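You operate a simulated robot arm through the tools that you are given. There is no shell and no other tool. Be economical: measure what you need, move in short steps, check, and stop when the job is done.

You run a simulated two-armed robot. Do the job below in one go: nothing can be reset, and whatever is moved stays where it is left.

## Task
Set the size switch by the product card and start the run.
Fine: ZERO the count once, mode RUN, doors shut; leave the machine running.

Only the result counts: the job must be done as asked and must still hold three seconds after the hand-in. Knocking over, shifting, dropping, spilling or breaking anything else fails it.

## Robot
Two 6-joint arms with fingered hands on one trunk, on a base that drives. Base frame: it is fixed to the floor where the robot stands at the start and does not move with it; the origin is under the middle of the robot, x ahead of it, y to its left, z up. Lengths are in m, angles in rad, forces in N, time in s.
The left shoulder is at the start at [0.05, 0.17, 1.06], the right one opposite. With the tool pointing down near the work surface each hand reaches from about 0.48 to 0.76 m from the robot's upright axis, wherever it stands, measured 20 degrees to its own side. Places, roughly: air knob [0.8, 0.2, 1.3]; black mode switch [0.9, -0.1, 1.2]; green start button [0.9, -0.2, 1.1]; grey zero button [0.8, 0.1, 1.1]; size switch [0.9, 0, 1.2]; vacuum knob [0.8, 0.3, 1.3]. Payload 3.5 kg a hand.
The tool frame of a hand sits at the grasp point between the pads (the TCP): z along the fingers, y along the line on which they close. The tips reach 0.026 m beyond it. Largest opening 0.132 m; the body of the gripper starts 0.073 m behind the TCP. The gripper is a hand of 3 fingers: y runs from the thumb to the fingers, the wrist lies at [0, 0, -0.234] in the tool frame, and closing takes about 1.5 s.
Orientation is told as [roll, pitch, yaw] about the base's x, y, z axes, in that order, counted from this pose: with the fingers straight down and closing along the base's y, the tool's x points along the base's -x, its y along +y and its z along -z.

## Interface
- The arms move only by the tool servo_tool. It takes "left_deltas", "right_deltas" or both (then of equal length, played together; a hand with none holds still); each is a list of rows, each an object of numbers (a shift or turn left out is 0, a gripper value left out holds the last): "dx", "dy", "dz": the shift along the tool's x, y, z in m; "rx", "ry", "rz": the turn, a rotation vector about the tool's x, y, z in degrees; "claw": the finger opening in m, from 0 to 0.132. In form: [{"dx": .., "dy": .., "dz": .., "rx": .., "ry": .., "rz": .., "claw": ..}, ...]. A call has 1 to 10 rows; each row is the pose to reach, as a shift and turn from the pose commanded when the call began, along the tool's axes at that moment. A row lasts 0.2 s, in which the tool goes at most 0.05 m and 0.15 rad; a call with a longer step from one row to the next is refused whole, and so is a gripper value outside its range. Where a pose cannot be reached the arm comes as near as it can. A force on the tool above 40 N (or 10 N above the force at the start of the call, whichever is more), or a blocked arm, ends the call early, and 0.2 s more pass. The fingers move at their own pace (about 0.153 m/s each) and stop on an object; they squeeze with about 29 N. The grip force told is the motor's: it shows also when the fingers shut on nothing. Time passes only in rows, and 0.2 s behind the last, so rows that repeat a pose let the fingers close. It gives the time, the measured TCP pose, the force on the tool (base axes), the opening and the grip force at its end, in the units of the frame above (readings bear some noise), with the torque about the TCP (base axes, N m) and any sound that the robot's microphone picked up, and new pictures: "show" is both (left out), scene, wrist or none (wrist: the cameras of the hands that moved).
- Cameras (640 x 400 px; columns grow to the right, rows downward): "scene" is now at [0.0417, 0.0059, 1.6574]; the picture's right is [0.05, -1.00, 0.00], its down [-0.66, -0.03, -0.75] and it looks along [0.75, 0.04, -0.66] (base axes); focal length 279 px, centre (320, 200). "left" rides on the left gripper at [-0.062, 0.003, -0.092] in its tool frame; the picture's right is [-0.05, -1.00, 0.00], its down [0.83, -0.04, -0.56] and it looks along [0.55, -0.03, 0.83] (tool axes); focal length 230 px, centre (320, 200). "right" rides on the right gripper at [0.062, 0.003, -0.092] in its tool frame; the picture's right is [-0.05, 1.00, 0.00], its down [-0.83, -0.04, -0.56] and it looks along [-0.55, -0.03, 0.83] (tool axes); focal length 230 px, centre (320, 200). There is no depth. A picture from a camera that has moved, and an enlarged one, comes with that camera's place and axes in the base frame and with its lens.
- raise_lower(by): slides the trunk up (or, below 0, down) by that many m; the arms and the scene camera ride with it, the base frame stays. It gives what a move gives, with no picture.
- roll_base(legs): drives the robot by 1 to 6 legs, each [ahead, left, turn to the left] in m, m and rad, along the robot's own axes; the way and the turn of a leg run together, so that a leg with both is an arc; at most 1.5 m and 3.142 rad a leg. The arms and the cameras ride along, it lands a little off, and it stops where it bumps. It gives what a move gives, and a new picture of the scene camera.
- hand_shape(shape, hand): the hand has 3 fingers and takes this shape, open, in about a second: jaw (thumb against the fingers, like two jaws); tri (thumb and two fingers); tip (a fingertip pinch); poke (one finger out to press); point (the index stretched); flat (the hand flat); cup (the hand cupped); fist (a fist). The gripper value then closes the fingers along that shape, each until it touches; the sizes above hold for jaw. It gives what a move gives, with no picture.
- turn_head(pan, tilt): turns the head with the scene camera to pan (to the left, within 1.501 rad either way) and tilt (down, from -0.506 to 1.204), counted from straight ahead of the robot. It gives what a move gives, and a new picture of the scene camera.
- close_up(camera, box): a new picture of the part [left, top, right, bottom] of that camera's present view, enlarged. It takes no simulated time.
- finish_job(): hands the job in; it is judged then, once.

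Work in short steps. Places have to be worked out from the pictures, the camera data and where the tool is seen: move nearer, look again, correct. Check each grasp and each placing, and mend what went wrong. You have 120 turns and 260 pictures in all, those below and enlarged ones among them. Open the grippers and draw the arms clear of the work before you hand the job in, unless the task says otherwise; then end with one line.

The tools are called after "Call:" as a command line: name --argument value ..., lists and objects as JSON in quotes. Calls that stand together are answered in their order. servo_tool: Moves the arms, as the interface text tells. Its arguments: {"type":"object","properties":{"left_deltas":{"type":"array","items":{"type":"object","properties":{"dx":{"type":"number"},"dy":{"type":"number"},"dz":{"type":"number"},"rx":{"type":"number"},"ry":{"type":"number"},"rz":{"type":"number"},"claw":{"type":"number"}}}},"right_deltas":{"type":"array","items":{"type":"object","properties":{"dx":{"type":"number"},"dy":{"type":"number"},"dz":{"type":"number"},"rx":{"type":"number"},"ry":{"type":"number"},"rz":{"type":"number"},"claw":{"type":"number"}}}},"show":{"type":"string","enum":["both","scene","wrist","none"]}},"required":[]} The other tools are called the same way: raise_lower (by) slides the trunk up or down; hand_shape (shape, hand) gives the hand a shape; roll_base (legs) drives the base; turn_head (pan, tilt) turns the head that bears the scene camera; close_up (camera, box) takes an enlarged picture of a part of a camera's view; finish_job () hands the job in.

At the start:

```text
t: 0.0
left_position: [0.6463, 0.2158, 0.9992]
left_ee_rot: [-0.001, -0.002, 0.0]
left_contact_force: [0.9, 0.0, 0.5]
left_moment: [0.01, -0.01, 0.0]
left_finger_gap: 0.1319
left_grasp_force: 0.1
left_shape: jaw
right_position: [0.5781, -0.3151, 1.0007]
right_ee_rot: [-0.001, -0.001, 0.0]
right_contact_force: [-0.1, 0.6, 0.7]
right_moment: [-0.02, 0.01, 0.0]
right_finger_gap: 0.1321
right_grasp_force: 0.0
right_shape: jaw
trunk travel left (down, up): [-0.675, 0.035]
robot x, y, heading: [0.004, 0.0001, -0.003]
head pan, tilt: [0.052, 0.721]
```

scene: 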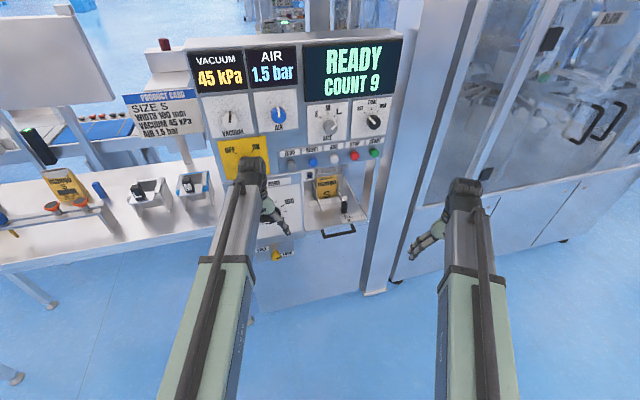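
right: 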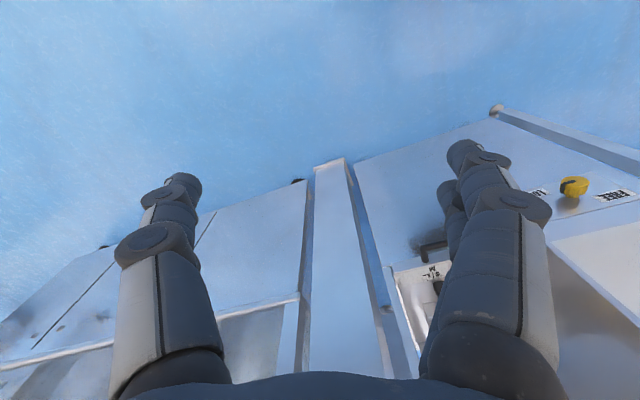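
left: 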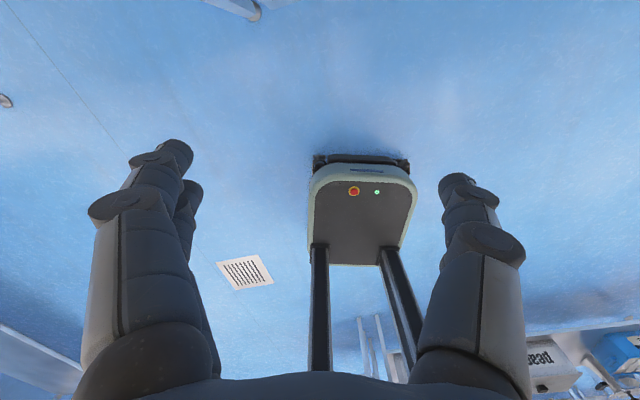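

I'll look closer at the panel and the product card first.

Call:
close_up --camera "scene" --box '[180, 30, 420, 180]'

Call:
close_up --camera "scene" --box '[270, 85, 400, 166]'

Call:
close_up --camera "scene" --box '[110, 80, 210, 142]'

Call:
close_up --camera "scene" --box '[210, 130, 400, 270]'

```text
2.67 times, centred on (300, 105) of scene
camera zoom: at [0.0417, 0.0059, 1.6574], right [0.05, -1.0, 0.0], down [-0.66, -0.03, -0.75], along [0.75, 0.04, -0.66], focal length 743 px, centre (373, 453)
```

zoom: 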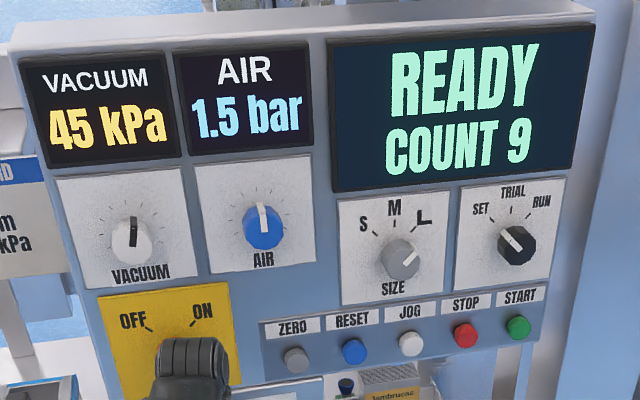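

```text
4.92 times, centred on (335, 126) of scene
camera zoom: at [0.0417, 0.0059, 1.6574], right [0.05, -1.0, 0.0], down [-0.66, -0.03, -0.75], along [0.75, 0.04, -0.66], focal length 1371 px, centre (246, 567)
```

zoom: 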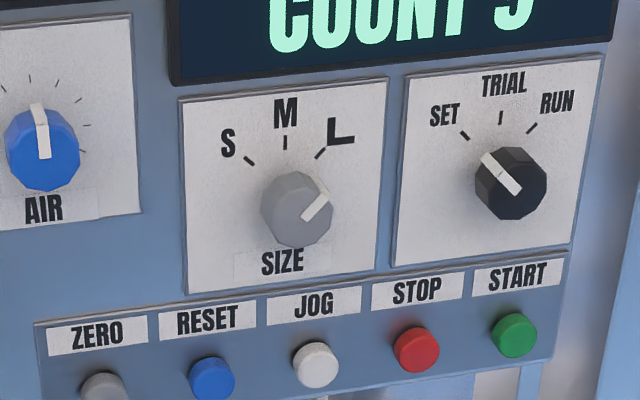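

```text
6.40 times, centred on (160, 111) of scene
camera zoom: at [0.0417, 0.0059, 1.6574], right [0.05, -1.0, 0.0], down [-0.66, -0.03, -0.75], along [0.75, 0.04, -0.66], focal length 1783 px, centre (1344, 770)
```

zoom: 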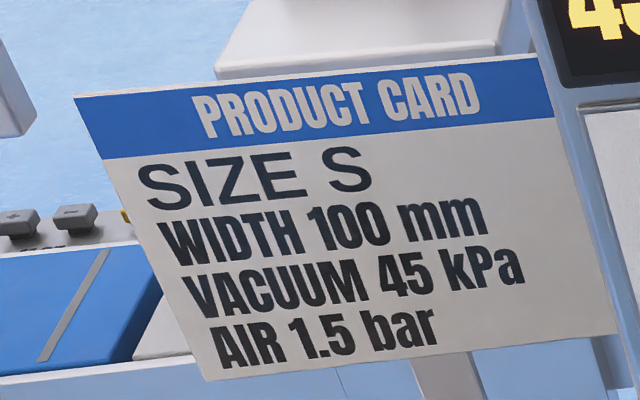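

```text
2.86 times, centred on (305, 200) of scene
camera zoom: at [0.0417, 0.0059, 1.6574], right [0.05, -1.0, 0.0], down [-0.66, -0.03, -0.75], along [0.75, 0.04, -0.66], focal length 796 px, centre (363, 200)
```

zoom: 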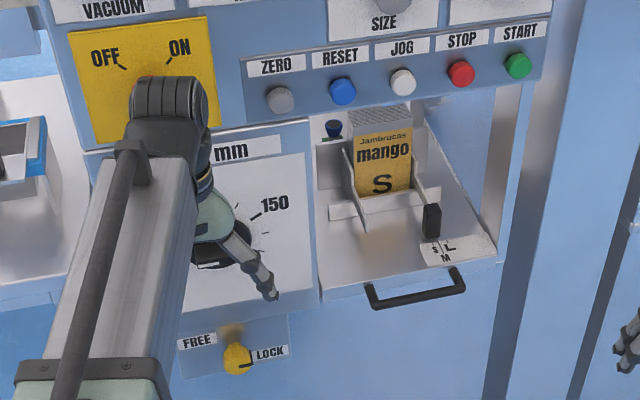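

The card says size S, and vacuum 45 and air 1.5 already match. The size switch stands at L and the mode at SET. I'll draw the left arm back and to the left so I can see the width knob, the main switch and the doors.

Call:
servo_tool --left_deltas '[{"dx": 0.04, "dy": 0.02}, {"dx": 0.08, "dy": 0.05}, {"dx": 0.12, "dy": 0.08}, {"dx": 0.14, "dy": 0.12}, {"dx": 0.16, "dy": 0.16}, {"dx": 0.16, "dy": 0.2}]' --show "scene"

Call:
close_up --camera "scene" --box '[200, 130, 400, 270]'

Call:
turn_head --pan -0.6 --tilt 0.5

Call:
turn_head --pan 0.052 --tilt 0.6

```text
t: 1.4
left_position: [0.4861, 0.4158, 1.0009]
left_ee_rot: [-0.002, 0.002, 0.001]
left_contact_force: [0.5, -0.2, -0.5]
left_moment: [-0.02, -0.03, -0.06]
left_finger_gap: 0.1318
left_grasp_force: 0.1
left_shape: jaw
right_position: [0.5773, -0.3159, 1.0004]
right_ee_rot: [0.0, -0.001, 0.0]
right_contact_force: [0.8, 0.2, 1.4]
right_moment: [-0.03, 0.02, 0.03]
right_finger_gap: 0.1319
right_grasp_force: 0.1
right_shape: jaw
trunk travel left (down, up): [-0.675, 0.035]
robot x, y, heading: [0.0005, -0.0018, 0.001]
head pan, tilt: [0.052, 0.721]
camera scene: at [0.042, 0.0065, 1.6574], right [0.05, -1.0, 0.0], down [-0.66, -0.04, -0.75], along [0.75, 0.04, -0.66], focal length 279 px, centre (320, 200)
```

scene: 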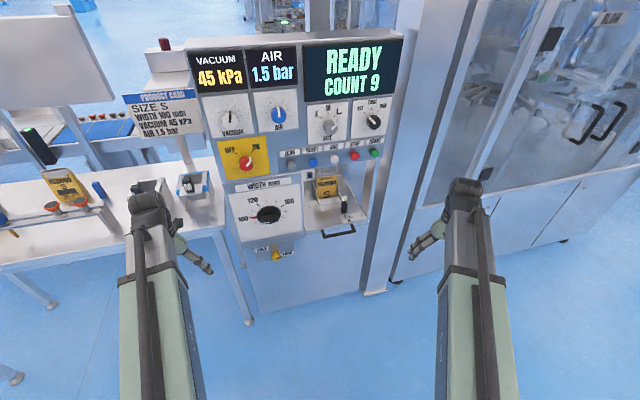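

```text
2.86 times, centred on (300, 200) of scene
camera zoom: at [0.042, 0.0065, 1.6574], right [0.05, -1.0, 0.0], down [-0.66, -0.04, -0.75], along [0.75, 0.04, -0.66], focal length 796 px, centre (377, 200)
```

zoom: 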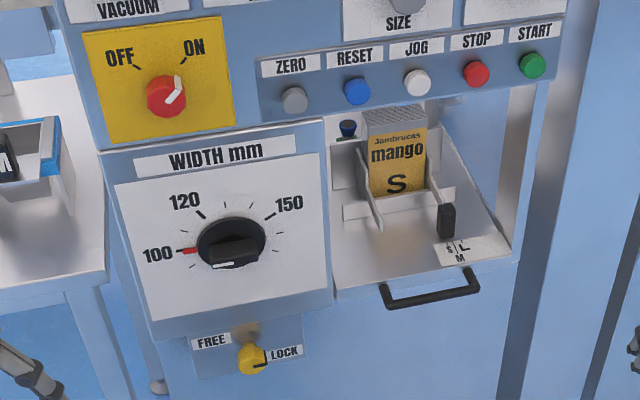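

```text
t: 2.4
left_position: [0.4862, 0.4153, 1.0008]
left_ee_rot: [-0.002, 0.001, 0.001]
left_contact_force: [0.0, -0.4, 0.1]
left_moment: [-0.03, 0.03, -0.01]
left_finger_gap: 0.1317
left_grasp_force: 0.1
left_shape: jaw
right_position: [0.5778, -0.3181, 1.0014]
right_ee_rot: [0.0, -0.002, -0.001]
right_contact_force: [-0.4, -0.5, 0.1]
right_moment: [0.0, -0.01, -0.01]
right_finger_gap: 0.1321
right_grasp_force: 0.0
right_shape: jaw
trunk travel left (down, up): [-0.675, 0.035]
robot x, y, heading: [0.0004, -0.0013, -0.002]
head pan, tilt: [-0.6, 0.499]
camera scene: at [0.0328, -0.0498, 1.6769], right [-0.56, -0.83, 0.0], down [-0.4, 0.27, -0.88], along [0.72, -0.5, -0.48], focal length 279 px, centre (320, 200)
```

scene: 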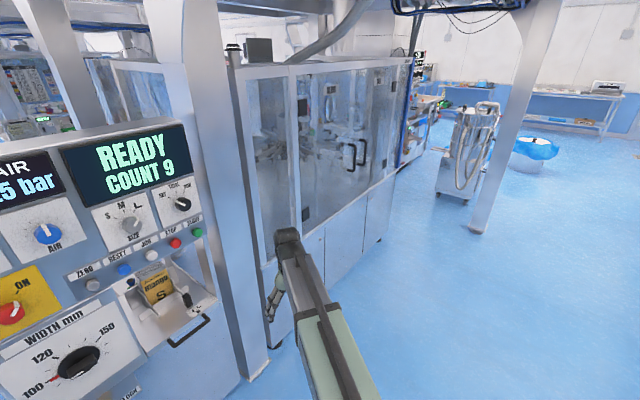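

```text
t: 3.5
left_position: [0.4851, 0.4153, 1.0015]
left_ee_rot: [0.002, 0.001, -0.001]
left_contact_force: [0.5, -0.3, -0.5]
left_moment: [-0.01, 0.01, 0.01]
left_finger_gap: 0.1321
left_grasp_force: 0.2
left_shape: jaw
right_position: [0.5784, -0.3166, 0.9993]
right_ee_rot: [0.0, 0.0, -0.001]
right_contact_force: [-0.4, 1.1, 0.4]
right_moment: [0.02, 0.0, 0.02]
right_finger_gap: 0.1319
right_grasp_force: 0.1
right_shape: jaw
trunk travel left (down, up): [-0.675, 0.035]
robot x, y, heading: [0.0026, -0.0008, -0.001]
head pan, tilt: [0.052, 0.6]
camera scene: at [0.046, 0.0061, 1.6678], right [0.05, -1.0, 0.0], down [-0.56, -0.03, -0.83], along [0.82, 0.04, -0.56], focal length 279 px, centre (320, 200)
```

scene: 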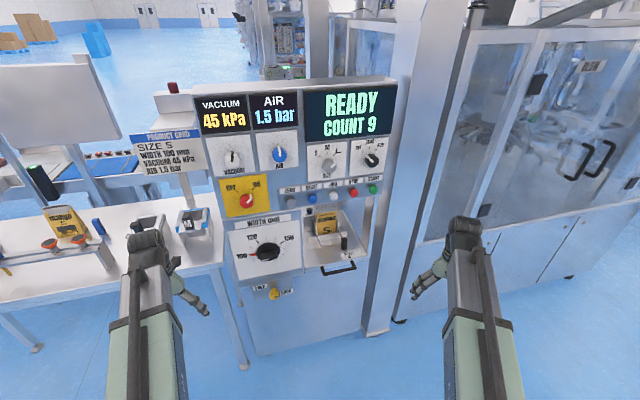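

Width sits at 100 and LOCK, main is ON and the display says READY. Next I pitch the right hand forward in front of the panel to measure it with the wrist camera.

Call:
servo_tool --right_deltas '[{"ry": -8.5, "dz": -0.02}, {"ry": -17, "dz": -0.04}, {"ry": -25.5, "dz": -0.06}, {"ry": -34, "dz": -0.08}, {"ry": -42.5, "dz": -0.1}, {"ry": -51, "dz": -0.12, "dx": 0.02}, {"ry": -59.5, "dz": -0.14, "dx": 0.03}, {"ry": -68, "dz": -0.15, "dx": 0.03}, {"ry": -76.5, "dz": -0.15, "dx": 0.03}, {"ry": -85, "dz": -0.15, "dx": 0.03}]'

```text
t: 5.7
left_position: [0.4851, 0.416, 1.0013]
left_ee_rot: [0.001, 0.002, -0.002]
left_contact_force: [-0.9, 1.1, -0.7]
left_moment: [0.02, -0.01, -0.01]
left_finger_gap: 0.1319
left_grasp_force: 0.1
left_shape: jaw
right_position: [0.6506, -0.3812, 1.1585]
right_ee_rot: [0.033, -1.472, -0.04]
right_contact_force: [-0.3, 0.9, 0.3]
right_moment: [0.0, 0.0, -0.01]
right_finger_gap: 0.1319
right_grasp_force: 0.1
right_shape: jaw
right hand out of reach, approached as far as the arm can: row 5, 6, 7, 8, 9, 10
trunk travel left (down, up): [-0.675, 0.035]
robot x, y, heading: [0.0019, -0.0031, 0.002]
head pan, tilt: [0.052, 0.6]
camera scene: at [0.0459, 0.0062, 1.6678], right [0.05, -1.0, 0.0], down [-0.56, -0.03, -0.83], along [0.82, 0.04, -0.56], focal length 279 px, centre (320, 200)
camera right: at [0.5536, -0.3788, 1.1056], right [0.01, 1.0, 0.06], down [-0.47, -0.04, 0.88], along [0.88, -0.03, 0.47], focal length 230 px, centre (320, 200)
```

scene: 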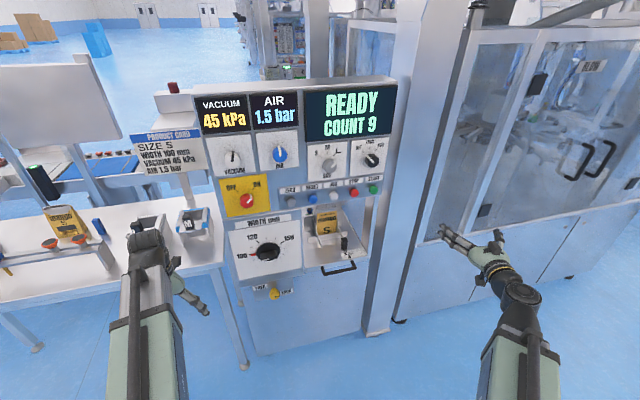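
right: 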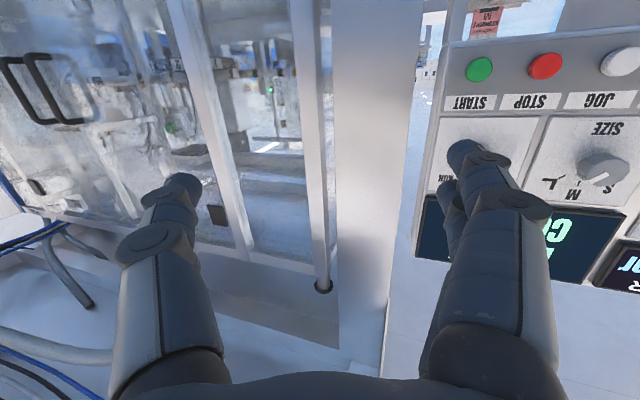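

From two views I get START ≈ (0.936,-0.150,1.109), ZERO ≈ (0.846,0.149,1.11), the SIZE knob ≈ (0.867,0.014,1.242) and the MODE knob ≈ (0.909,-0.125,1.244). The panel is turned about 16.7°, with its inward normal at (0.958,0.288,0). I'll move the hand partway toward a standoff at the size knob and yaw it to match.

Call:
servo_tool --right_deltas '[{"dx": -0.01, "dy": 0.03, "dz": 0.015, "rx": -4}, {"dx": -0.02, "dy": 0.06, "dz": 0.03, "rx": -8}, {"dx": -0.03, "dy": 0.09, "dz": 0.045, "rx": -12}, {"dx": -0.045, "dy": 0.12, "dz": 0.06, "rx": -16.7, "ry": -2}, {"dx": -0.06, "dy": 0.15, "dz": 0.08, "rx": -16.7, "ry": -5}]'

```text
t: 6.9
left_position: [0.4867, 0.4171, 0.9999]
left_ee_rot: [0.001, 0.0, 0.001]
left_contact_force: [0.5, 0.6, -1.0]
left_moment: [0.0, -0.01, -0.01]
left_finger_gap: 0.1319
left_grasp_force: 0.1
left_shape: jaw
right_position: [0.7339, -0.23, 1.2143]
right_ee_rot: [1.144, -1.553, -0.853]
right_contact_force: [-0.1, 0.0, 0.1]
right_moment: [0.0, -0.01, -0.01]
right_finger_gap: 0.1317
right_grasp_force: 0.2
right_shape: jaw
trunk travel left (down, up): [-0.675, 0.035]
robot x, y, heading: [0.0002, 0.0019, -0.001]
head pan, tilt: [0.052, 0.6]
camera scene: at [0.0462, 0.0067, 1.6678], right [0.05, -1.0, 0.0], down [-0.56, -0.03, -0.82], along [0.82, 0.04, -0.57], focal length 279 px, centre (320, 200)
camera right: at [0.646, -0.2533, 1.1537], right [-0.29, 0.96, 0.07], down [-0.51, -0.21, 0.83], along [0.81, 0.2, 0.55], focal length 230 px, centre (320, 200)
```

scene: 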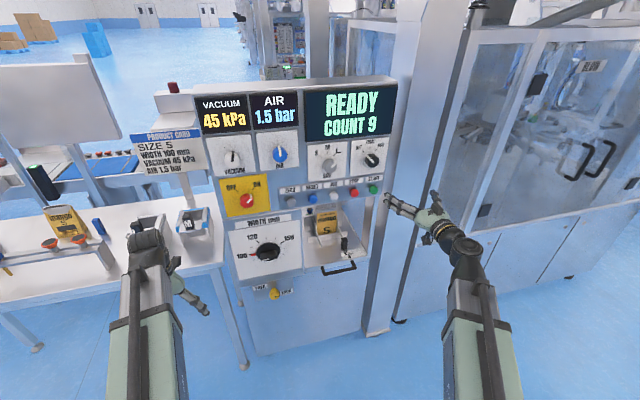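
right: 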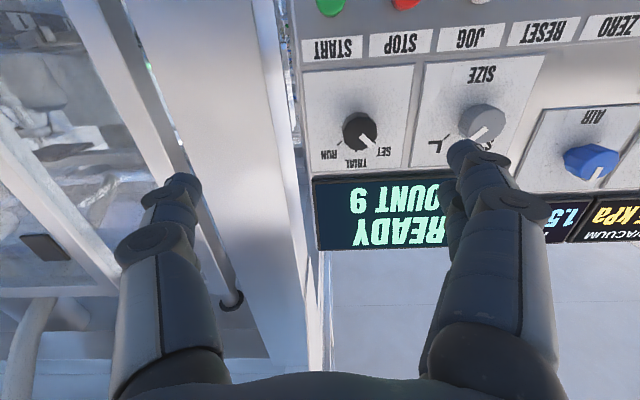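

The commanded pose follows the actual one, and the new view confirms MODE ≈ (0.910,-0.128,1.245) and SIZE ≈ (0.866,0.016,1.244). I'll stand off 10 cm from MODE, with the hand pre-rolled -45°.

Call:
servo_tool --right_deltas '[{"dx": -0.005, "dy": 0.01, "dz": 0.01, "rz": -7.5, "claw": 0.09}, {"dx": -0.01, "dy": 0.02, "dz": 0.025, "rz": -15}, {"dx": -0.018, "dy": 0.03, "dz": 0.045, "rz": -22.5}, {"dx": -0.025, "dy": 0.04, "dz": 0.065, "rz": -30}, {"dx": -0.031, "dy": 0.048, "dz": 0.082, "rz": -37.5}, {"dx": -0.031, "dy": 0.048, "dz": 0.095, "rz": -45}]'

```text
t: 8.3
left_position: [0.4869, 0.4162, 1.0007]
left_ee_rot: [-0.001, 0.001, 0.0]
left_contact_force: [0.5, 0.6, -0.3]
left_moment: [-0.01, 0.01, 0.03]
left_finger_gap: 0.1318
left_grasp_force: 0.1
left_shape: jaw
right_position: [0.8046, -0.1072, 1.2876]
right_ee_rot: [-1.5, -0.81, 1.745]
right_contact_force: [0.5, 0.0, -0.1]
right_moment: [0.0, -0.04, 0.03]
right_finger_gap: 0.0904
right_grasp_force: 0.2
right_shape: jaw
right hand out of reach, approached as far as the arm can: row 1, 2, 3, 4, 5, 6
trunk travel left (down, up): [-0.675, 0.035]
robot x, y, heading: [-0.0005, -0.0013, -0.001]
head pan, tilt: [0.052, 0.6]
camera scene: at [0.0462, 0.0063, 1.6678], right [0.05, -1.0, 0.0], down [-0.56, -0.03, -0.82], along [0.82, 0.04, -0.57], focal length 279 px, centre (320, 200)
camera right: at [0.7227, -0.168, 1.2448], right [-0.2, 0.73, -0.65], down [-0.63, 0.41, 0.66], along [0.75, 0.54, 0.38], focal length 230 px, centre (320, 200)
```

scene: 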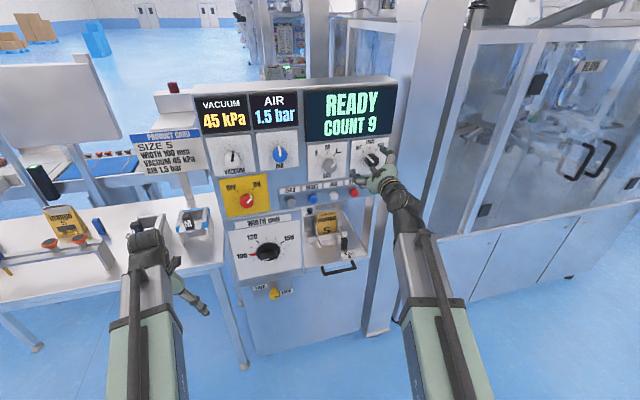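
right: 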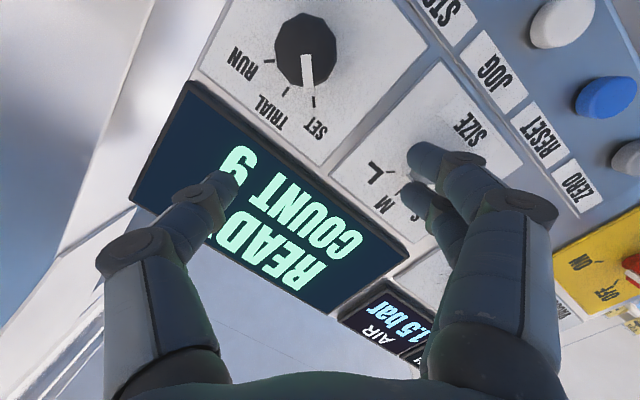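

Rolling negative runs out of wrist travel, so I'll undo it. MODE can be gripped at 0° roll and turned +90°, and SIZE the other way round.

Call:
servo_tool --right_deltas '[{"dx": 0.01, "dy": -0.001, "dz": -0.01, "rx": -0.4, "ry": -0.7, "rz": 7.2}, {"dx": 0.02, "dy": -0.002, "dz": -0.01, "rx": -0.9, "ry": -1.4, "rz": 14.4}, {"dx": 0.03, "dy": -0.003, "dz": -0.01, "rx": -1.3, "ry": -2.1, "rz": 21.6}, {"dx": 0.04, "dy": -0.005, "dz": -0.01, "rx": -1.8, "ry": -2.8, "rz": 28.8}, {"dx": 0.053, "dy": -0.006, "dz": -0.01, "rx": -2.2, "ry": -3.5, "rz": 36}, {"dx": 0.065, "dy": -0.007, "dz": 0.0, "rx": -2.7, "ry": -4.2, "rz": 43.1}]'

```text
t: 9.7
left_position: [0.4854, 0.4157, 0.9998]
left_ee_rot: [-0.002, 0.001, 0.001]
left_contact_force: [0.3, -0.2, 0.6]
left_moment: [-0.01, 0.01, 0.0]
left_finger_gap: 0.1318
left_grasp_force: 0.1
left_shape: jaw
right_position: [0.8136, -0.1571, 1.243]
right_ee_rot: [2.245, -1.568, -1.947]
right_contact_force: [0.2, 0.3, 0.3]
right_moment: [0.01, 0.02, -0.03]
right_finger_gap: 0.0903
right_grasp_force: 0.1
right_shape: jaw
trunk travel left (down, up): [-0.675, 0.035]
robot x, y, heading: [-0.0029, -0.0012, 0.002]
head pan, tilt: [0.052, 0.6]
camera scene: at [0.0463, 0.006, 1.6678], right [0.05, -1.0, 0.0], down [-0.56, -0.03, -0.82], along [0.82, 0.04, -0.57], focal length 279 px, centre (320, 200)
camera right: at [0.7262, -0.1804, 1.1821], right [-0.29, 0.95, 0.05], down [-0.52, -0.2, 0.83], along [0.8, 0.21, 0.56], focal length 230 px, centre (320, 200)
```

scene: 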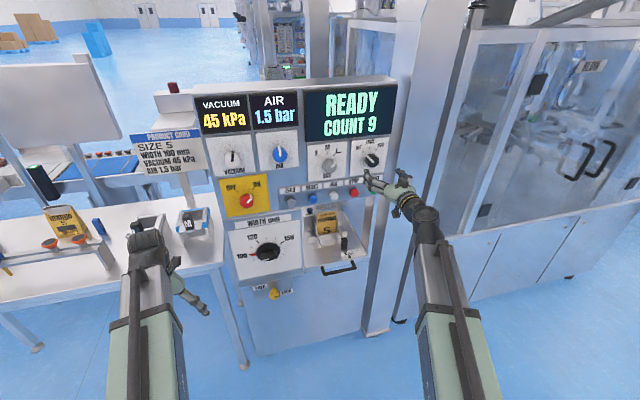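
right: 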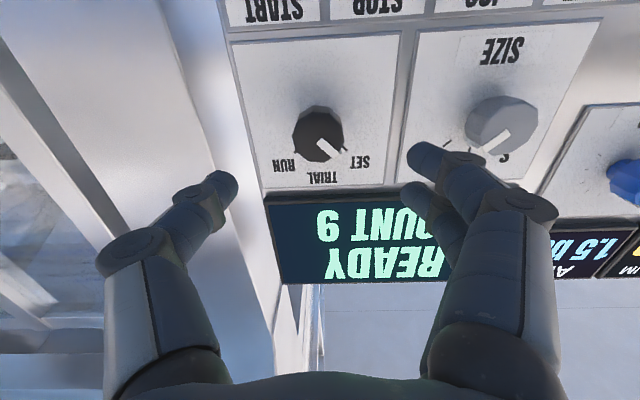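

The hand is aligned with the MODE knob 10 cm away, so I advance in a straight line with the jaws open.

Call:
servo_tool --right_deltas '[{"dz": 0.03}, {"dz": 0.06}, {"dz": 0.08}, {"dz": 0.094}]'

Call:
close_up --camera "scene" --box '[300, 120, 440, 220]'

```text
t: 10.7
left_position: [0.4852, 0.4153, 1.0]
left_ee_rot: [-0.001, 0.0, -0.001]
left_contact_force: [-0.4, 0.4, -0.1]
left_moment: [-0.02, 0.0, -0.04]
left_finger_gap: 0.1322
left_grasp_force: 0.1
left_shape: jaw
right_position: [0.9025, -0.1276, 1.2456]
right_ee_rot: [-1.972, -1.569, 2.267]
right_contact_force: [0.5, 0.0, 0.4]
right_moment: [0.01, -0.05, 0.01]
right_finger_gap: 0.0905
right_grasp_force: 0.0
right_shape: jaw
trunk travel left (down, up): [-0.675, 0.035]
robot x, y, heading: [0.0012, -0.0015, 0.002]
head pan, tilt: [0.052, 0.6]
camera scene: at [0.0461, 0.0062, 1.6678], right [0.05, -1.0, 0.0], down [-0.56, -0.03, -0.83], along [0.82, 0.04, -0.56], focal length 279 px, centre (320, 200)
camera right: at [0.8159, -0.1526, 1.1821], right [-0.29, 0.96, 0.05], down [-0.52, -0.2, 0.83], along [0.8, 0.22, 0.55], focal length 230 px, centre (320, 200)
```

scene: 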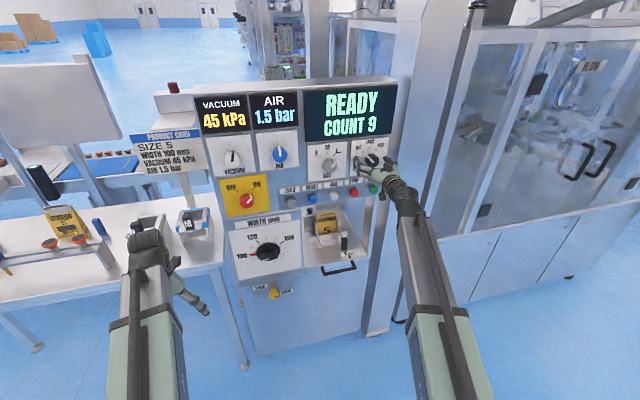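
right: 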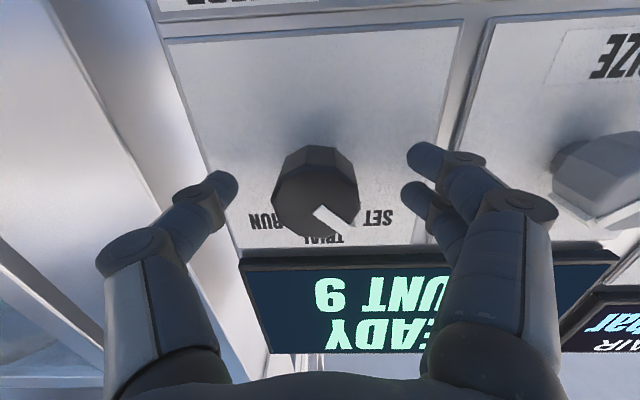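

```text
4.00 times, centred on (370, 170) of scene
camera zoom: at [0.0461, 0.0062, 1.6678], right [0.05, -1.0, 0.0], down [-0.56, -0.03, -0.83], along [0.82, 0.04, -0.56], focal length 1114 px, centre (120, 320)
```

zoom: 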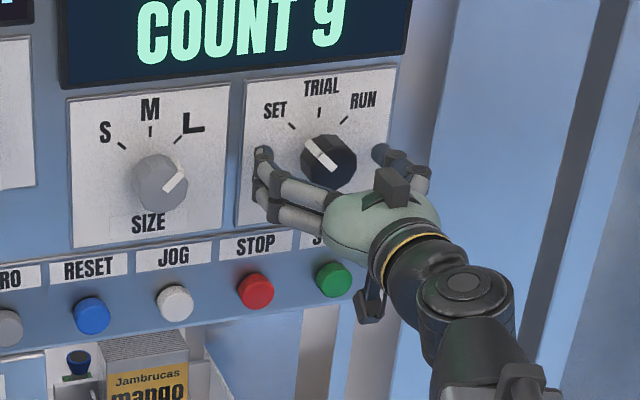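

The fingertips straddle the knob, so I close on it.

Call:
servo_tool --right_deltas '[{"claw": 0.06}, {"claw": 0.03}, {"claw": 0.03}, {"claw": 0.03}]' --show "wrist"

Call:
close_up --camera "scene" --box '[300, 120, 440, 220]'

```text
t: 11.7
left_position: [0.4862, 0.4152, 1.0014]
left_ee_rot: [-0.001, 0.0, 0.0]
left_contact_force: [0.2, -0.4, -0.5]
left_moment: [-0.02, -0.03, 0.03]
left_finger_gap: 0.1318
left_grasp_force: 0.0
left_shape: jaw
right_position: [0.9034, -0.1286, 1.2437]
right_ee_rot: [-2.23, -1.569, 2.527]
right_contact_force: [1.9, -1.3, -1.6]
right_moment: [0.01, 0.02, -0.06]
right_finger_gap: 0.0345
right_grasp_force: 29.1
right_shape: jaw
trunk travel left (down, up): [-0.675, 0.035]
robot x, y, heading: [0.0019, -0.0057, 0.001]
head pan, tilt: [0.052, 0.6]
camera right: at [0.8159, -0.1532, 1.182], right [-0.29, 0.96, 0.05], down [-0.52, -0.2, 0.83], along [0.8, 0.22, 0.55], focal length 230 px, centre (320, 200)
```

right: 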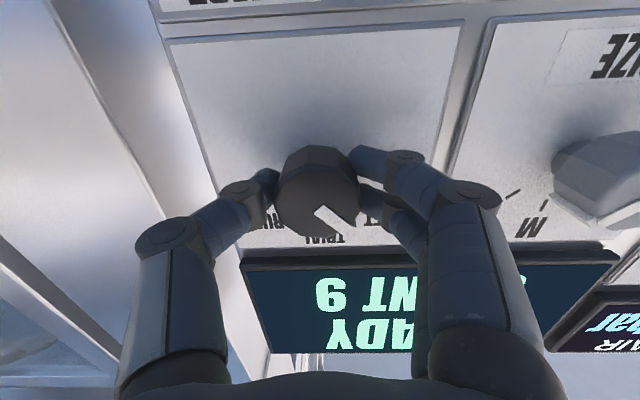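

```text
4.00 times, centred on (370, 170) of scene
camera zoom: at [0.0464, 0.0057, 1.6678], right [0.05, -1.0, 0.0], down [-0.56, -0.03, -0.82], along [0.82, 0.04, -0.57], focal length 1114 px, centre (120, 320)
```

zoom: 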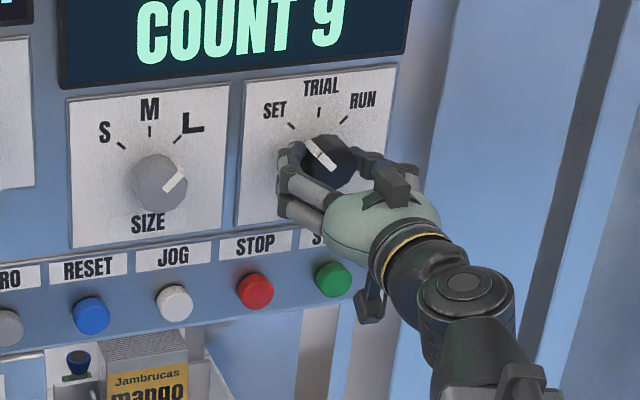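

The grip holds at a gap of 0.0345 and 29 N. I turn clockwise (+rz) in two parts.

Call:
servo_tool --right_deltas '[{"rz": 8}, {"rz": 16}, {"rz": 24}, {"rz": 32}, {"rz": 40}, {"rz": 45}]' --show "wrist"

Call:
close_up --camera "scene" --box '[300, 120, 440, 220]'

```text
t: 13.1
left_position: [0.4855, 0.4153, 1.0003]
left_ee_rot: [0.0, 0.001, 0.0]
left_contact_force: [0.0, -0.8, -0.2]
left_moment: [0.0, 0.02, 0.0]
left_finger_gap: 0.1319
left_grasp_force: 0.0
left_shape: jaw
right_position: [0.9035, -0.1283, 1.2445]
right_ee_rot: [1.573, -0.784, -1.276]
right_contact_force: [0.4, -2.0, 3.0]
right_moment: [-0.01, -0.01, -0.06]
right_finger_gap: 0.0344
right_grasp_force: 29.2
right_shape: jaw
trunk travel left (down, up): [-0.675, 0.035]
robot x, y, heading: [-0.0002, 0.0015, 0.001]
head pan, tilt: [0.052, 0.6]
camera right: at [0.8033, -0.1119, 1.2031], right [-0.2, 0.64, 0.74], down [-0.35, -0.75, 0.56], along [0.92, -0.15, 0.37], focal length 230 px, centre (320, 200)
```

right: 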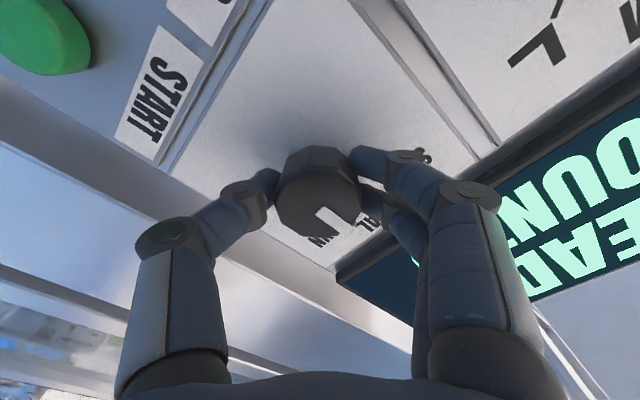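

```text
4.00 times, centred on (370, 170) of scene
camera zoom: at [0.0459, 0.006, 1.6678], right [0.05, -1.0, 0.0], down [-0.56, -0.03, -0.83], along [0.82, 0.04, -0.56], focal length 1114 px, centre (120, 320)
```

zoom: 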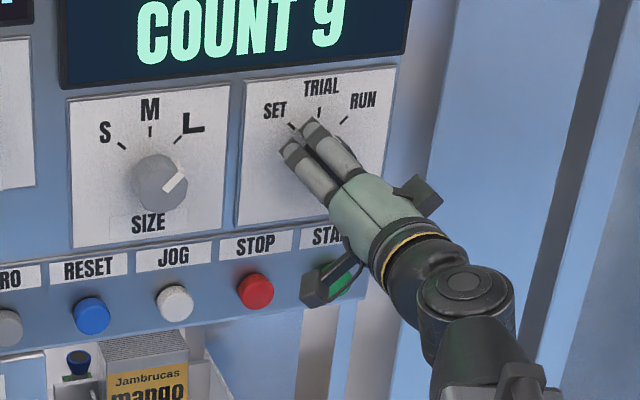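

The knob is following the hand. I continue another 48°.

Call:
servo_tool --right_deltas '[{"rz": 8}, {"rz": 16}, {"rz": 24}, {"rz": 32}, {"rz": 40}, {"rz": 48}]' --show "wrist"

Call:
close_up --camera "scene" --box '[300, 80, 440, 180]'

```text
t: 14.5
left_position: [0.4849, 0.416, 1.0019]
left_ee_rot: [-0.001, 0.002, 0.0]
left_contact_force: [-0.8, -0.7, -0.8]
left_moment: [0.02, -0.02, 0.02]
left_finger_gap: 0.1319
left_grasp_force: 0.1
left_shape: jaw
right_position: [0.9038, -0.1275, 1.2456]
right_ee_rot: [1.573, 0.053, -1.274]
right_contact_force: [0.7, -2.6, 5.2]
right_moment: [-0.53, -0.23, -0.03]
right_finger_gap: 0.0345
right_grasp_force: 29.2
right_shape: jaw
trunk travel left (down, up): [-0.675, 0.035]
robot x, y, heading: [0.0012, -0.0008, 0.001]
head pan, tilt: [0.052, 0.6]
camera right: at [0.7988, -0.0972, 1.2509], right [0.03, -0.1, 0.99], down [-0.29, -0.95, -0.09], along [0.96, -0.29, -0.06], focal length 230 px, centre (320, 200)
```

right: 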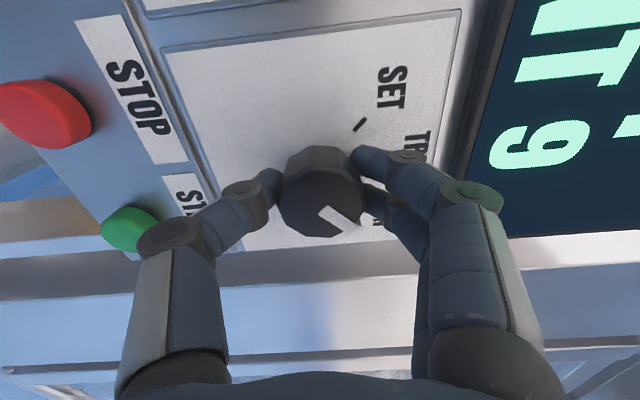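

```text
4.00 times, centred on (370, 130) of scene
camera zoom: at [0.0456, 0.006, 1.6678], right [0.05, -1.0, 0.0], down [-0.56, -0.03, -0.83], along [0.82, 0.04, -0.56], focal length 1114 px, centre (120, 480)
```

zoom: 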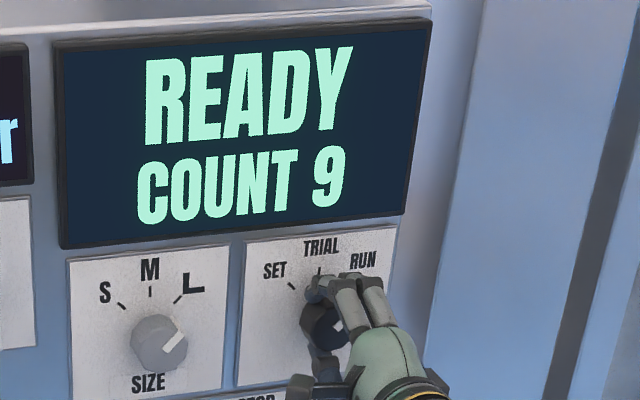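

A torque shows, so it has likely reached the end stop at RUN. I open the hand and back off to check.

Call:
servo_tool --right_deltas '[{"claw": 0.07}, {"claw": 0.08}, {"claw": 0.08}, {"dz": -0.03}, {"dz": -0.06}, {"dz": -0.09}]' --show "wrist"

Call:
close_up --camera "scene" --box '[300, 100, 440, 200]'

```text
t: 15.9
left_position: [0.4857, 0.4158, 1.002]
left_ee_rot: [0.0, 0.002, 0.001]
left_contact_force: [0.2, 0.3, 0.5]
left_moment: [0.03, 0.0, 0.02]
left_finger_gap: 0.132
left_grasp_force: 0.0
left_shape: jaw
right_position: [0.8167, -0.1541, 1.2445]
right_ee_rot: [1.572, 0.051, -1.273]
right_contact_force: [0.0, 0.1, -1.2]
right_moment: [0.0, -0.01, 0.02]
right_finger_gap: 0.0797
right_grasp_force: 0.1
right_shape: jaw
trunk travel left (down, up): [-0.675, 0.035]
robot x, y, heading: [-0.0002, 0.0006, 0.0]
head pan, tilt: [0.052, 0.6]
camera right: at [0.7117, -0.1229, 1.2507], right [0.03, -0.1, 0.99], down [-0.29, -0.95, -0.09], along [0.96, -0.29, -0.06], focal length 230 px, centre (320, 200)
```

right: 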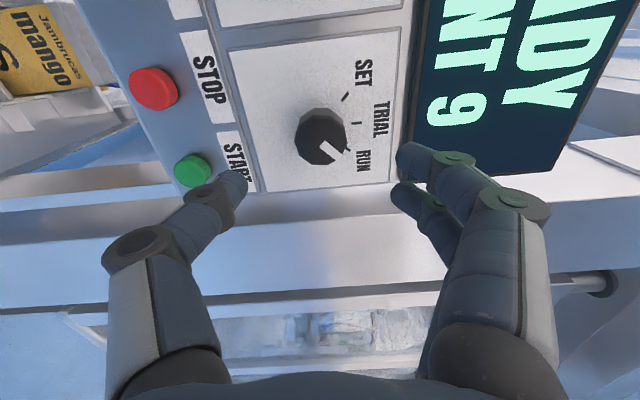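

```text
4.00 times, centred on (370, 150) of scene
camera zoom: at [0.0455, 0.006, 1.6678], right [0.05, -1.0, 0.0], down [-0.56, -0.03, -0.83], along [0.82, 0.04, -0.56], focal length 1114 px, centre (120, 400)
```

zoom: 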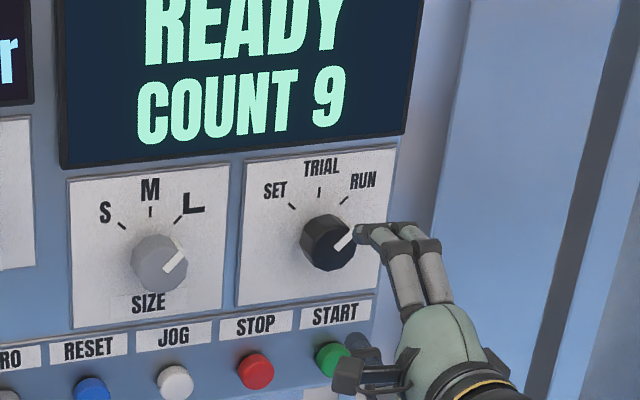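

MODE is at RUN. I slide left along the panel to the SIZE knob standoff, keeping the +90° roll.

Call:
servo_tool --right_deltas '[{"dx": 0.03, "rz": -1}, {"dx": 0.06, "dy": -0.003, "rz": -2}, {"dx": 0.09, "dy": -0.005, "dz": 0.002, "rz": -3}, {"dx": 0.12, "dy": -0.007, "dz": 0.004, "rz": -3}, {"dx": 0.148, "dy": -0.008, "dz": 0.006, "rz": -3}]' --show "both"

```text
t: 17.1
left_position: [0.4858, 0.4165, 1.0012]
left_ee_rot: [-0.001, 0.0, 0.0]
left_contact_force: [-0.4, 0.4, 0.2]
left_moment: [-0.01, -0.01, 0.0]
left_finger_gap: 0.1319
left_grasp_force: 0.1
left_shape: jaw
right_position: [0.7791, -0.0099, 1.2437]
right_ee_rot: [1.572, -0.001, -1.275]
right_contact_force: [0.5, -0.1, 0.9]
right_moment: [0.0, 0.0, 0.01]
right_finger_gap: 0.0795
right_grasp_force: 0.1
right_shape: jaw
trunk travel left (down, up): [-0.675, 0.035]
robot x, y, heading: [-0.001, -0.0018, 0.004]
head pan, tilt: [0.052, 0.6]
camera scene: at [0.0458, 0.0065, 1.6678], right [0.05, -1.0, 0.0], down [-0.56, -0.03, -0.83], along [0.82, 0.04, -0.56], focal length 279 px, centre (320, 200)
camera right: at [0.6746, 0.0215, 1.2464], right [0.01, -0.05, 1.0], down [-0.29, -0.96, -0.04], along [0.96, -0.29, -0.03], focal length 230 px, centre (320, 200)
```

scene: 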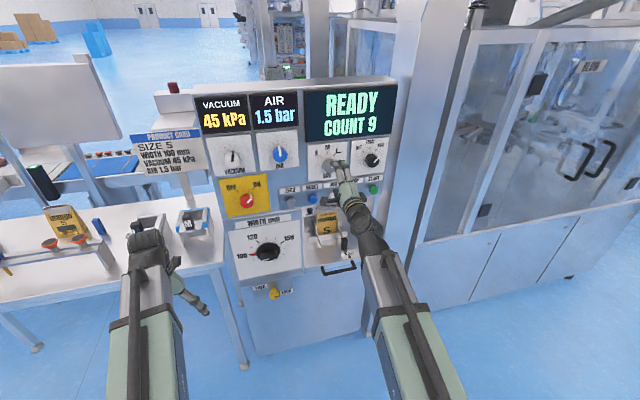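
right: 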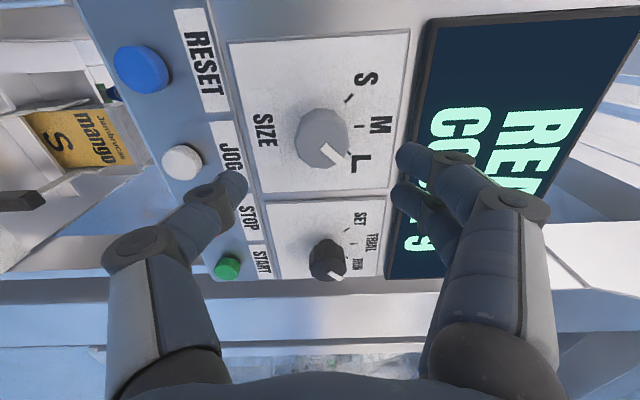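

The view matches the earlier MODE alignment, so I advance 9 cm and close.

Call:
servo_tool --right_deltas '[{"dz": 0.03}, {"dz": 0.06}, {"dz": 0.08}, {"dz": 0.09}, {"dz": 0.09, "claw": 0.05}, {"dz": 0.09, "claw": 0.03}, {"dz": 0.09, "claw": 0.03}, {"dz": 0.09, "claw": 0.03}]' --show "wrist"

```text
t: 18.9
left_position: [0.4866, 0.4158, 0.9999]
left_ee_rot: [0.0, 0.001, 0.0]
left_contact_force: [-0.2, 0.0, -0.2]
left_moment: [-0.02, 0.0, 0.0]
left_finger_gap: 0.1319
left_grasp_force: 0.1
left_shape: jaw
right_position: [0.8663, 0.0166, 1.2418]
right_ee_rot: [1.571, -0.002, -1.275]
right_contact_force: [8.5, 3.6, 0.4]
right_moment: [-0.07, 0.06, -0.01]
right_finger_gap: 0.0288
right_grasp_force: 29.4
right_shape: jaw
trunk travel left (down, up): [-0.675, 0.035]
robot x, y, heading: [-0.0028, 0.0024, 0.003]
head pan, tilt: [0.052, 0.6]
camera right: at [0.7617, 0.0473, 1.2458], right [0.02, -0.05, 1.0], down [-0.29, -0.96, -0.04], along [0.96, -0.29, -0.03], focal length 230 px, centre (320, 200)
```

right: 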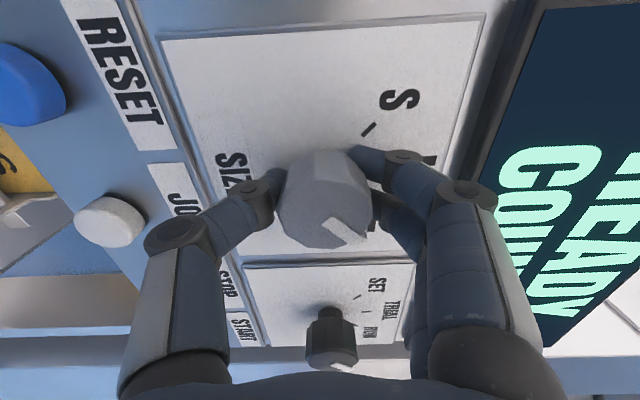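

The grip is good with a light push on the panel, so I ease back 2 mm. Then I turn counter-clockwise.

Call:
servo_tool --right_deltas '[{"rz": -8, "dz": -0.002}, {"rz": -16, "dz": -0.002}, {"rz": -24, "dz": -0.002}, {"rz": -32, "dz": -0.002}, {"rz": -40, "dz": -0.002}, {"rz": -46, "dz": -0.002}]' --show "wrist"

```text
t: 20.3
left_position: [0.488, 0.417, 1.0007]
left_ee_rot: [0.001, 0.001, 0.0]
left_contact_force: [-0.5, 0.1, -0.3]
left_moment: [-0.02, 0.02, 0.0]
left_finger_gap: 0.1319
left_grasp_force: 0.0
left_shape: jaw
right_position: [0.8661, 0.0145, 1.2431]
right_ee_rot: [1.571, -0.807, -1.277]
right_contact_force: [22.2, 1.7, 5.8]
right_moment: [0.07, -0.03, -0.03]
right_finger_gap: 0.0285
right_grasp_force: 28.8
right_shape: jaw
trunk travel left (down, up): [-0.675, 0.035]
robot x, y, heading: [-0.0006, 0.0019, -0.001]
head pan, tilt: [0.052, 0.6]
camera right: at [0.7665, 0.0299, 1.2005], right [-0.2, 0.65, 0.73], down [-0.35, -0.74, 0.57], along [0.91, -0.15, 0.38], focal length 230 px, centre (320, 200)
```

right: 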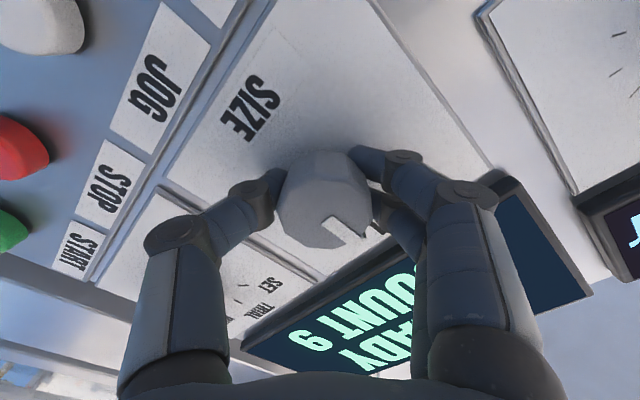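

The knob is following, but the push along x grew to 22 N. I ease back a bit while turning the rest.

Call:
servo_tool --right_deltas '[{"rz": -8, "dz": -0.003}, {"rz": -16, "dz": -0.004}, {"rz": -24, "dz": -0.004}, {"rz": -32, "dz": -0.004}, {"rz": -40, "dz": -0.004}, {"rz": -46, "dz": -0.004}]' --show "wrist"

Call:
close_up --camera "scene" --box '[270, 100, 410, 200]'

```text
t: 20.8
left_position: [0.4879, 0.4176, 0.9981]
left_ee_rot: [0.0, 0.003, 0.0]
left_contact_force: [0.5, 0.3, 0.6]
left_moment: [-0.01, 0.02, -0.01]
left_finger_gap: 0.1317
left_grasp_force: 0.1
left_shape: jaw
right_position: [0.8659, 0.0135, 1.244]
right_ee_rot: [1.573, -1.006, -1.28]
right_contact_force: [25.0, 4.1, 1.9]
right_moment: [-0.01, -0.03, -0.08]
right_finger_gap: 0.027
right_grasp_force: 29.2
right_shape: jaw
trunk travel left (down, up): [-0.675, 0.035]
robot x, y, heading: [-0.0028, -0.0056, 0.001]
head pan, tilt: [0.052, 0.6]
stopped in row 2 (right hand): the force on the tool passed its limit at 42 N (the readings are from after the stop); the commanded pose is now the measured one
camera right: at [0.7688, 0.0207, 1.1927], right [-0.24, 0.78, 0.58], down [-0.39, -0.62, 0.68], along [0.89, -0.07, 0.45], focal length 230 px, centre (320, 200)
```

right: 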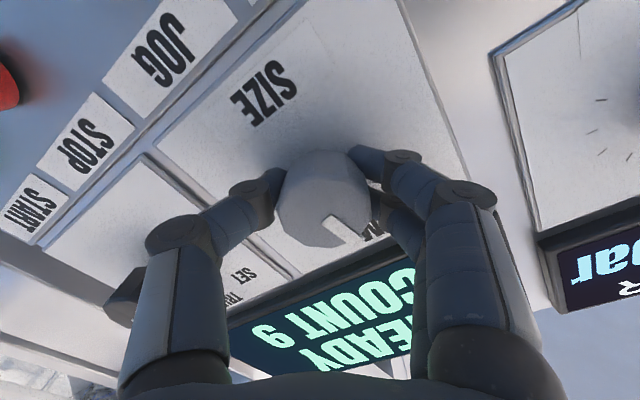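

```text
4.00 times, centred on (340, 150) of scene
camera zoom: at [0.0503, 0.0071, 1.6675], right [0.05, -1.0, 0.0], down [-0.57, -0.03, -0.82], along [0.82, 0.04, -0.57], focal length 1114 px, centre (240, 400)
```

zoom: 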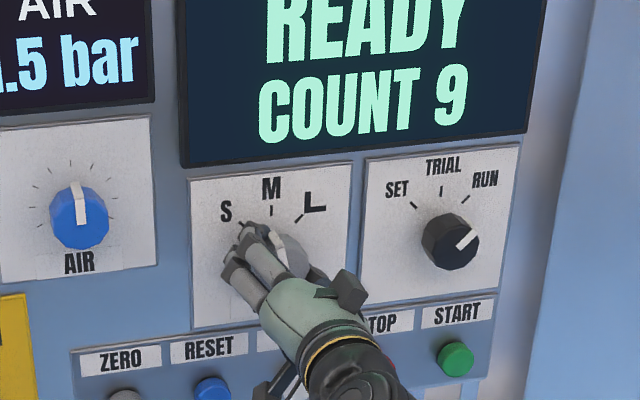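

The +x force means the jaws are hooked on the knob and pulling the hand in, so easing back was wrong. I release, back off and look.

Call:
servo_tool --right_deltas '[{"dz": 0.004, "claw": 0.04}, {"dz": 0.004, "claw": 0.08}, {"dz": 0.004, "claw": 0.08}, {"dz": -0.03}, {"dz": -0.06}, {"dz": -0.09}]' --show "wrist"

Call:
close_up --camera "scene" --box '[270, 100, 410, 200]'

```text
t: 22.2
left_position: [0.4861, 0.4158, 1.0003]
left_ee_rot: [0.001, 0.001, 0.0]
left_contact_force: [0.0, 0.0, -0.4]
left_moment: [-0.05, -0.04, -0.01]
left_finger_gap: 0.1315
left_grasp_force: 0.0
left_shape: jaw
right_position: [0.7744, -0.0126, 1.2449]
right_ee_rot: [1.577, -1.007, -1.281]
right_contact_force: [0.3, -0.1, -0.5]
right_moment: [0.01, -0.01, 0.03]
right_finger_gap: 0.0794
right_grasp_force: 0.0
right_shape: jaw
trunk travel left (down, up): [-0.675, 0.035]
robot x, y, heading: [0.0038, -0.0002, 0.002]
head pan, tilt: [0.052, 0.6]
camera right: at [0.6773, -0.0057, 1.1941], right [-0.24, 0.78, 0.58], down [-0.39, -0.62, 0.68], along [0.89, -0.07, 0.46], focal length 230 px, centre (320, 200)
```

right: 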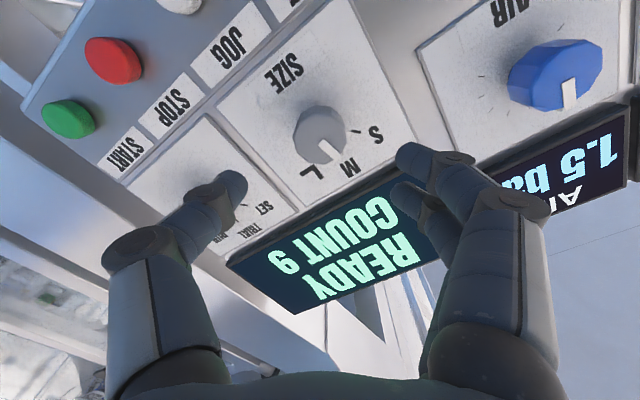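

```text
4.00 times, centred on (340, 150) of scene
camera zoom: at [0.0457, 0.006, 1.6678], right [0.05, -1.0, 0.0], down [-0.56, -0.03, -0.83], along [0.82, 0.04, -0.56], focal length 1114 px, centre (240, 400)
```

zoom: 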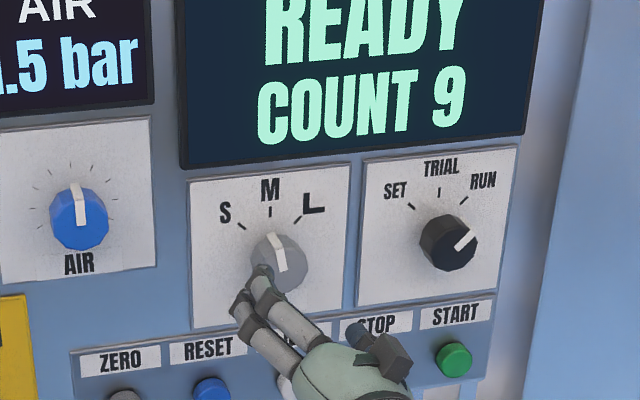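

The knob stands at M. I re-grip slightly shallower, with the roll increased by 25°, to turn the remaining 45°.

Call:
servo_tool --right_deltas '[{"rz": 8}, {"rz": 16, "dz": 0.02}, {"rz": 25, "dz": 0.05}, {"rz": 25, "dz": 0.075}, {"rz": 25, "dz": 0.087}, {"rz": 25, "dz": 0.087, "claw": 0.05}, {"rz": 25, "dz": 0.087, "claw": 0.033}, {"rz": 25, "dz": 0.087, "claw": 0.033}]' --show "wrist"

```text
refused: row 3 steps farther than a row can; nothing moved
```

The third row turned slightly too far, so I smooth it.

Call:
servo_tool --right_deltas '[{"rz": 8}, {"rz": 16, "dz": 0.02}, {"rz": 24, "dz": 0.05}, {"rz": 24, "dz": 0.075}, {"rz": 24, "dz": 0.087}, {"rz": 24, "dz": 0.087, "claw": 0.05}, {"rz": 24, "dz": 0.087, "claw": 0.033}, {"rz": 24, "dz": 0.087, "claw": 0.033}]' --show "wrist"

```text
t: 24.0
left_position: [0.4865, 0.4161, 1.0002]
left_ee_rot: [-0.001, 0.0, -0.001]
left_contact_force: [0.7, -0.4, -0.2]
left_moment: [-0.01, -0.06, 0.0]
left_finger_gap: 0.1318
left_grasp_force: 0.2
left_shape: jaw
right_position: [0.8598, 0.0128, 1.2454]
right_ee_rot: [1.575, -0.586, -1.278]
right_contact_force: [3.3, 1.4, 1.1]
right_moment: [-0.02, 0.01, -0.01]
right_finger_gap: 0.0349
right_grasp_force: 29.3
right_shape: jaw
trunk travel left (down, up): [-0.675, 0.035]
robot x, y, heading: [-0.0021, -0.002, -0.0]
head pan, tilt: [0.052, 0.6]
camera right: at [0.7575, 0.0358, 1.2127], right [-0.15, 0.49, 0.86], down [-0.33, -0.85, 0.42], along [0.93, -0.22, 0.29], focal length 230 px, centre (320, 200)
```

right: 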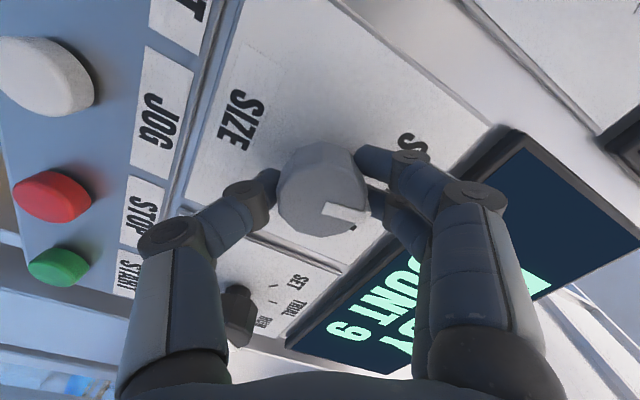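

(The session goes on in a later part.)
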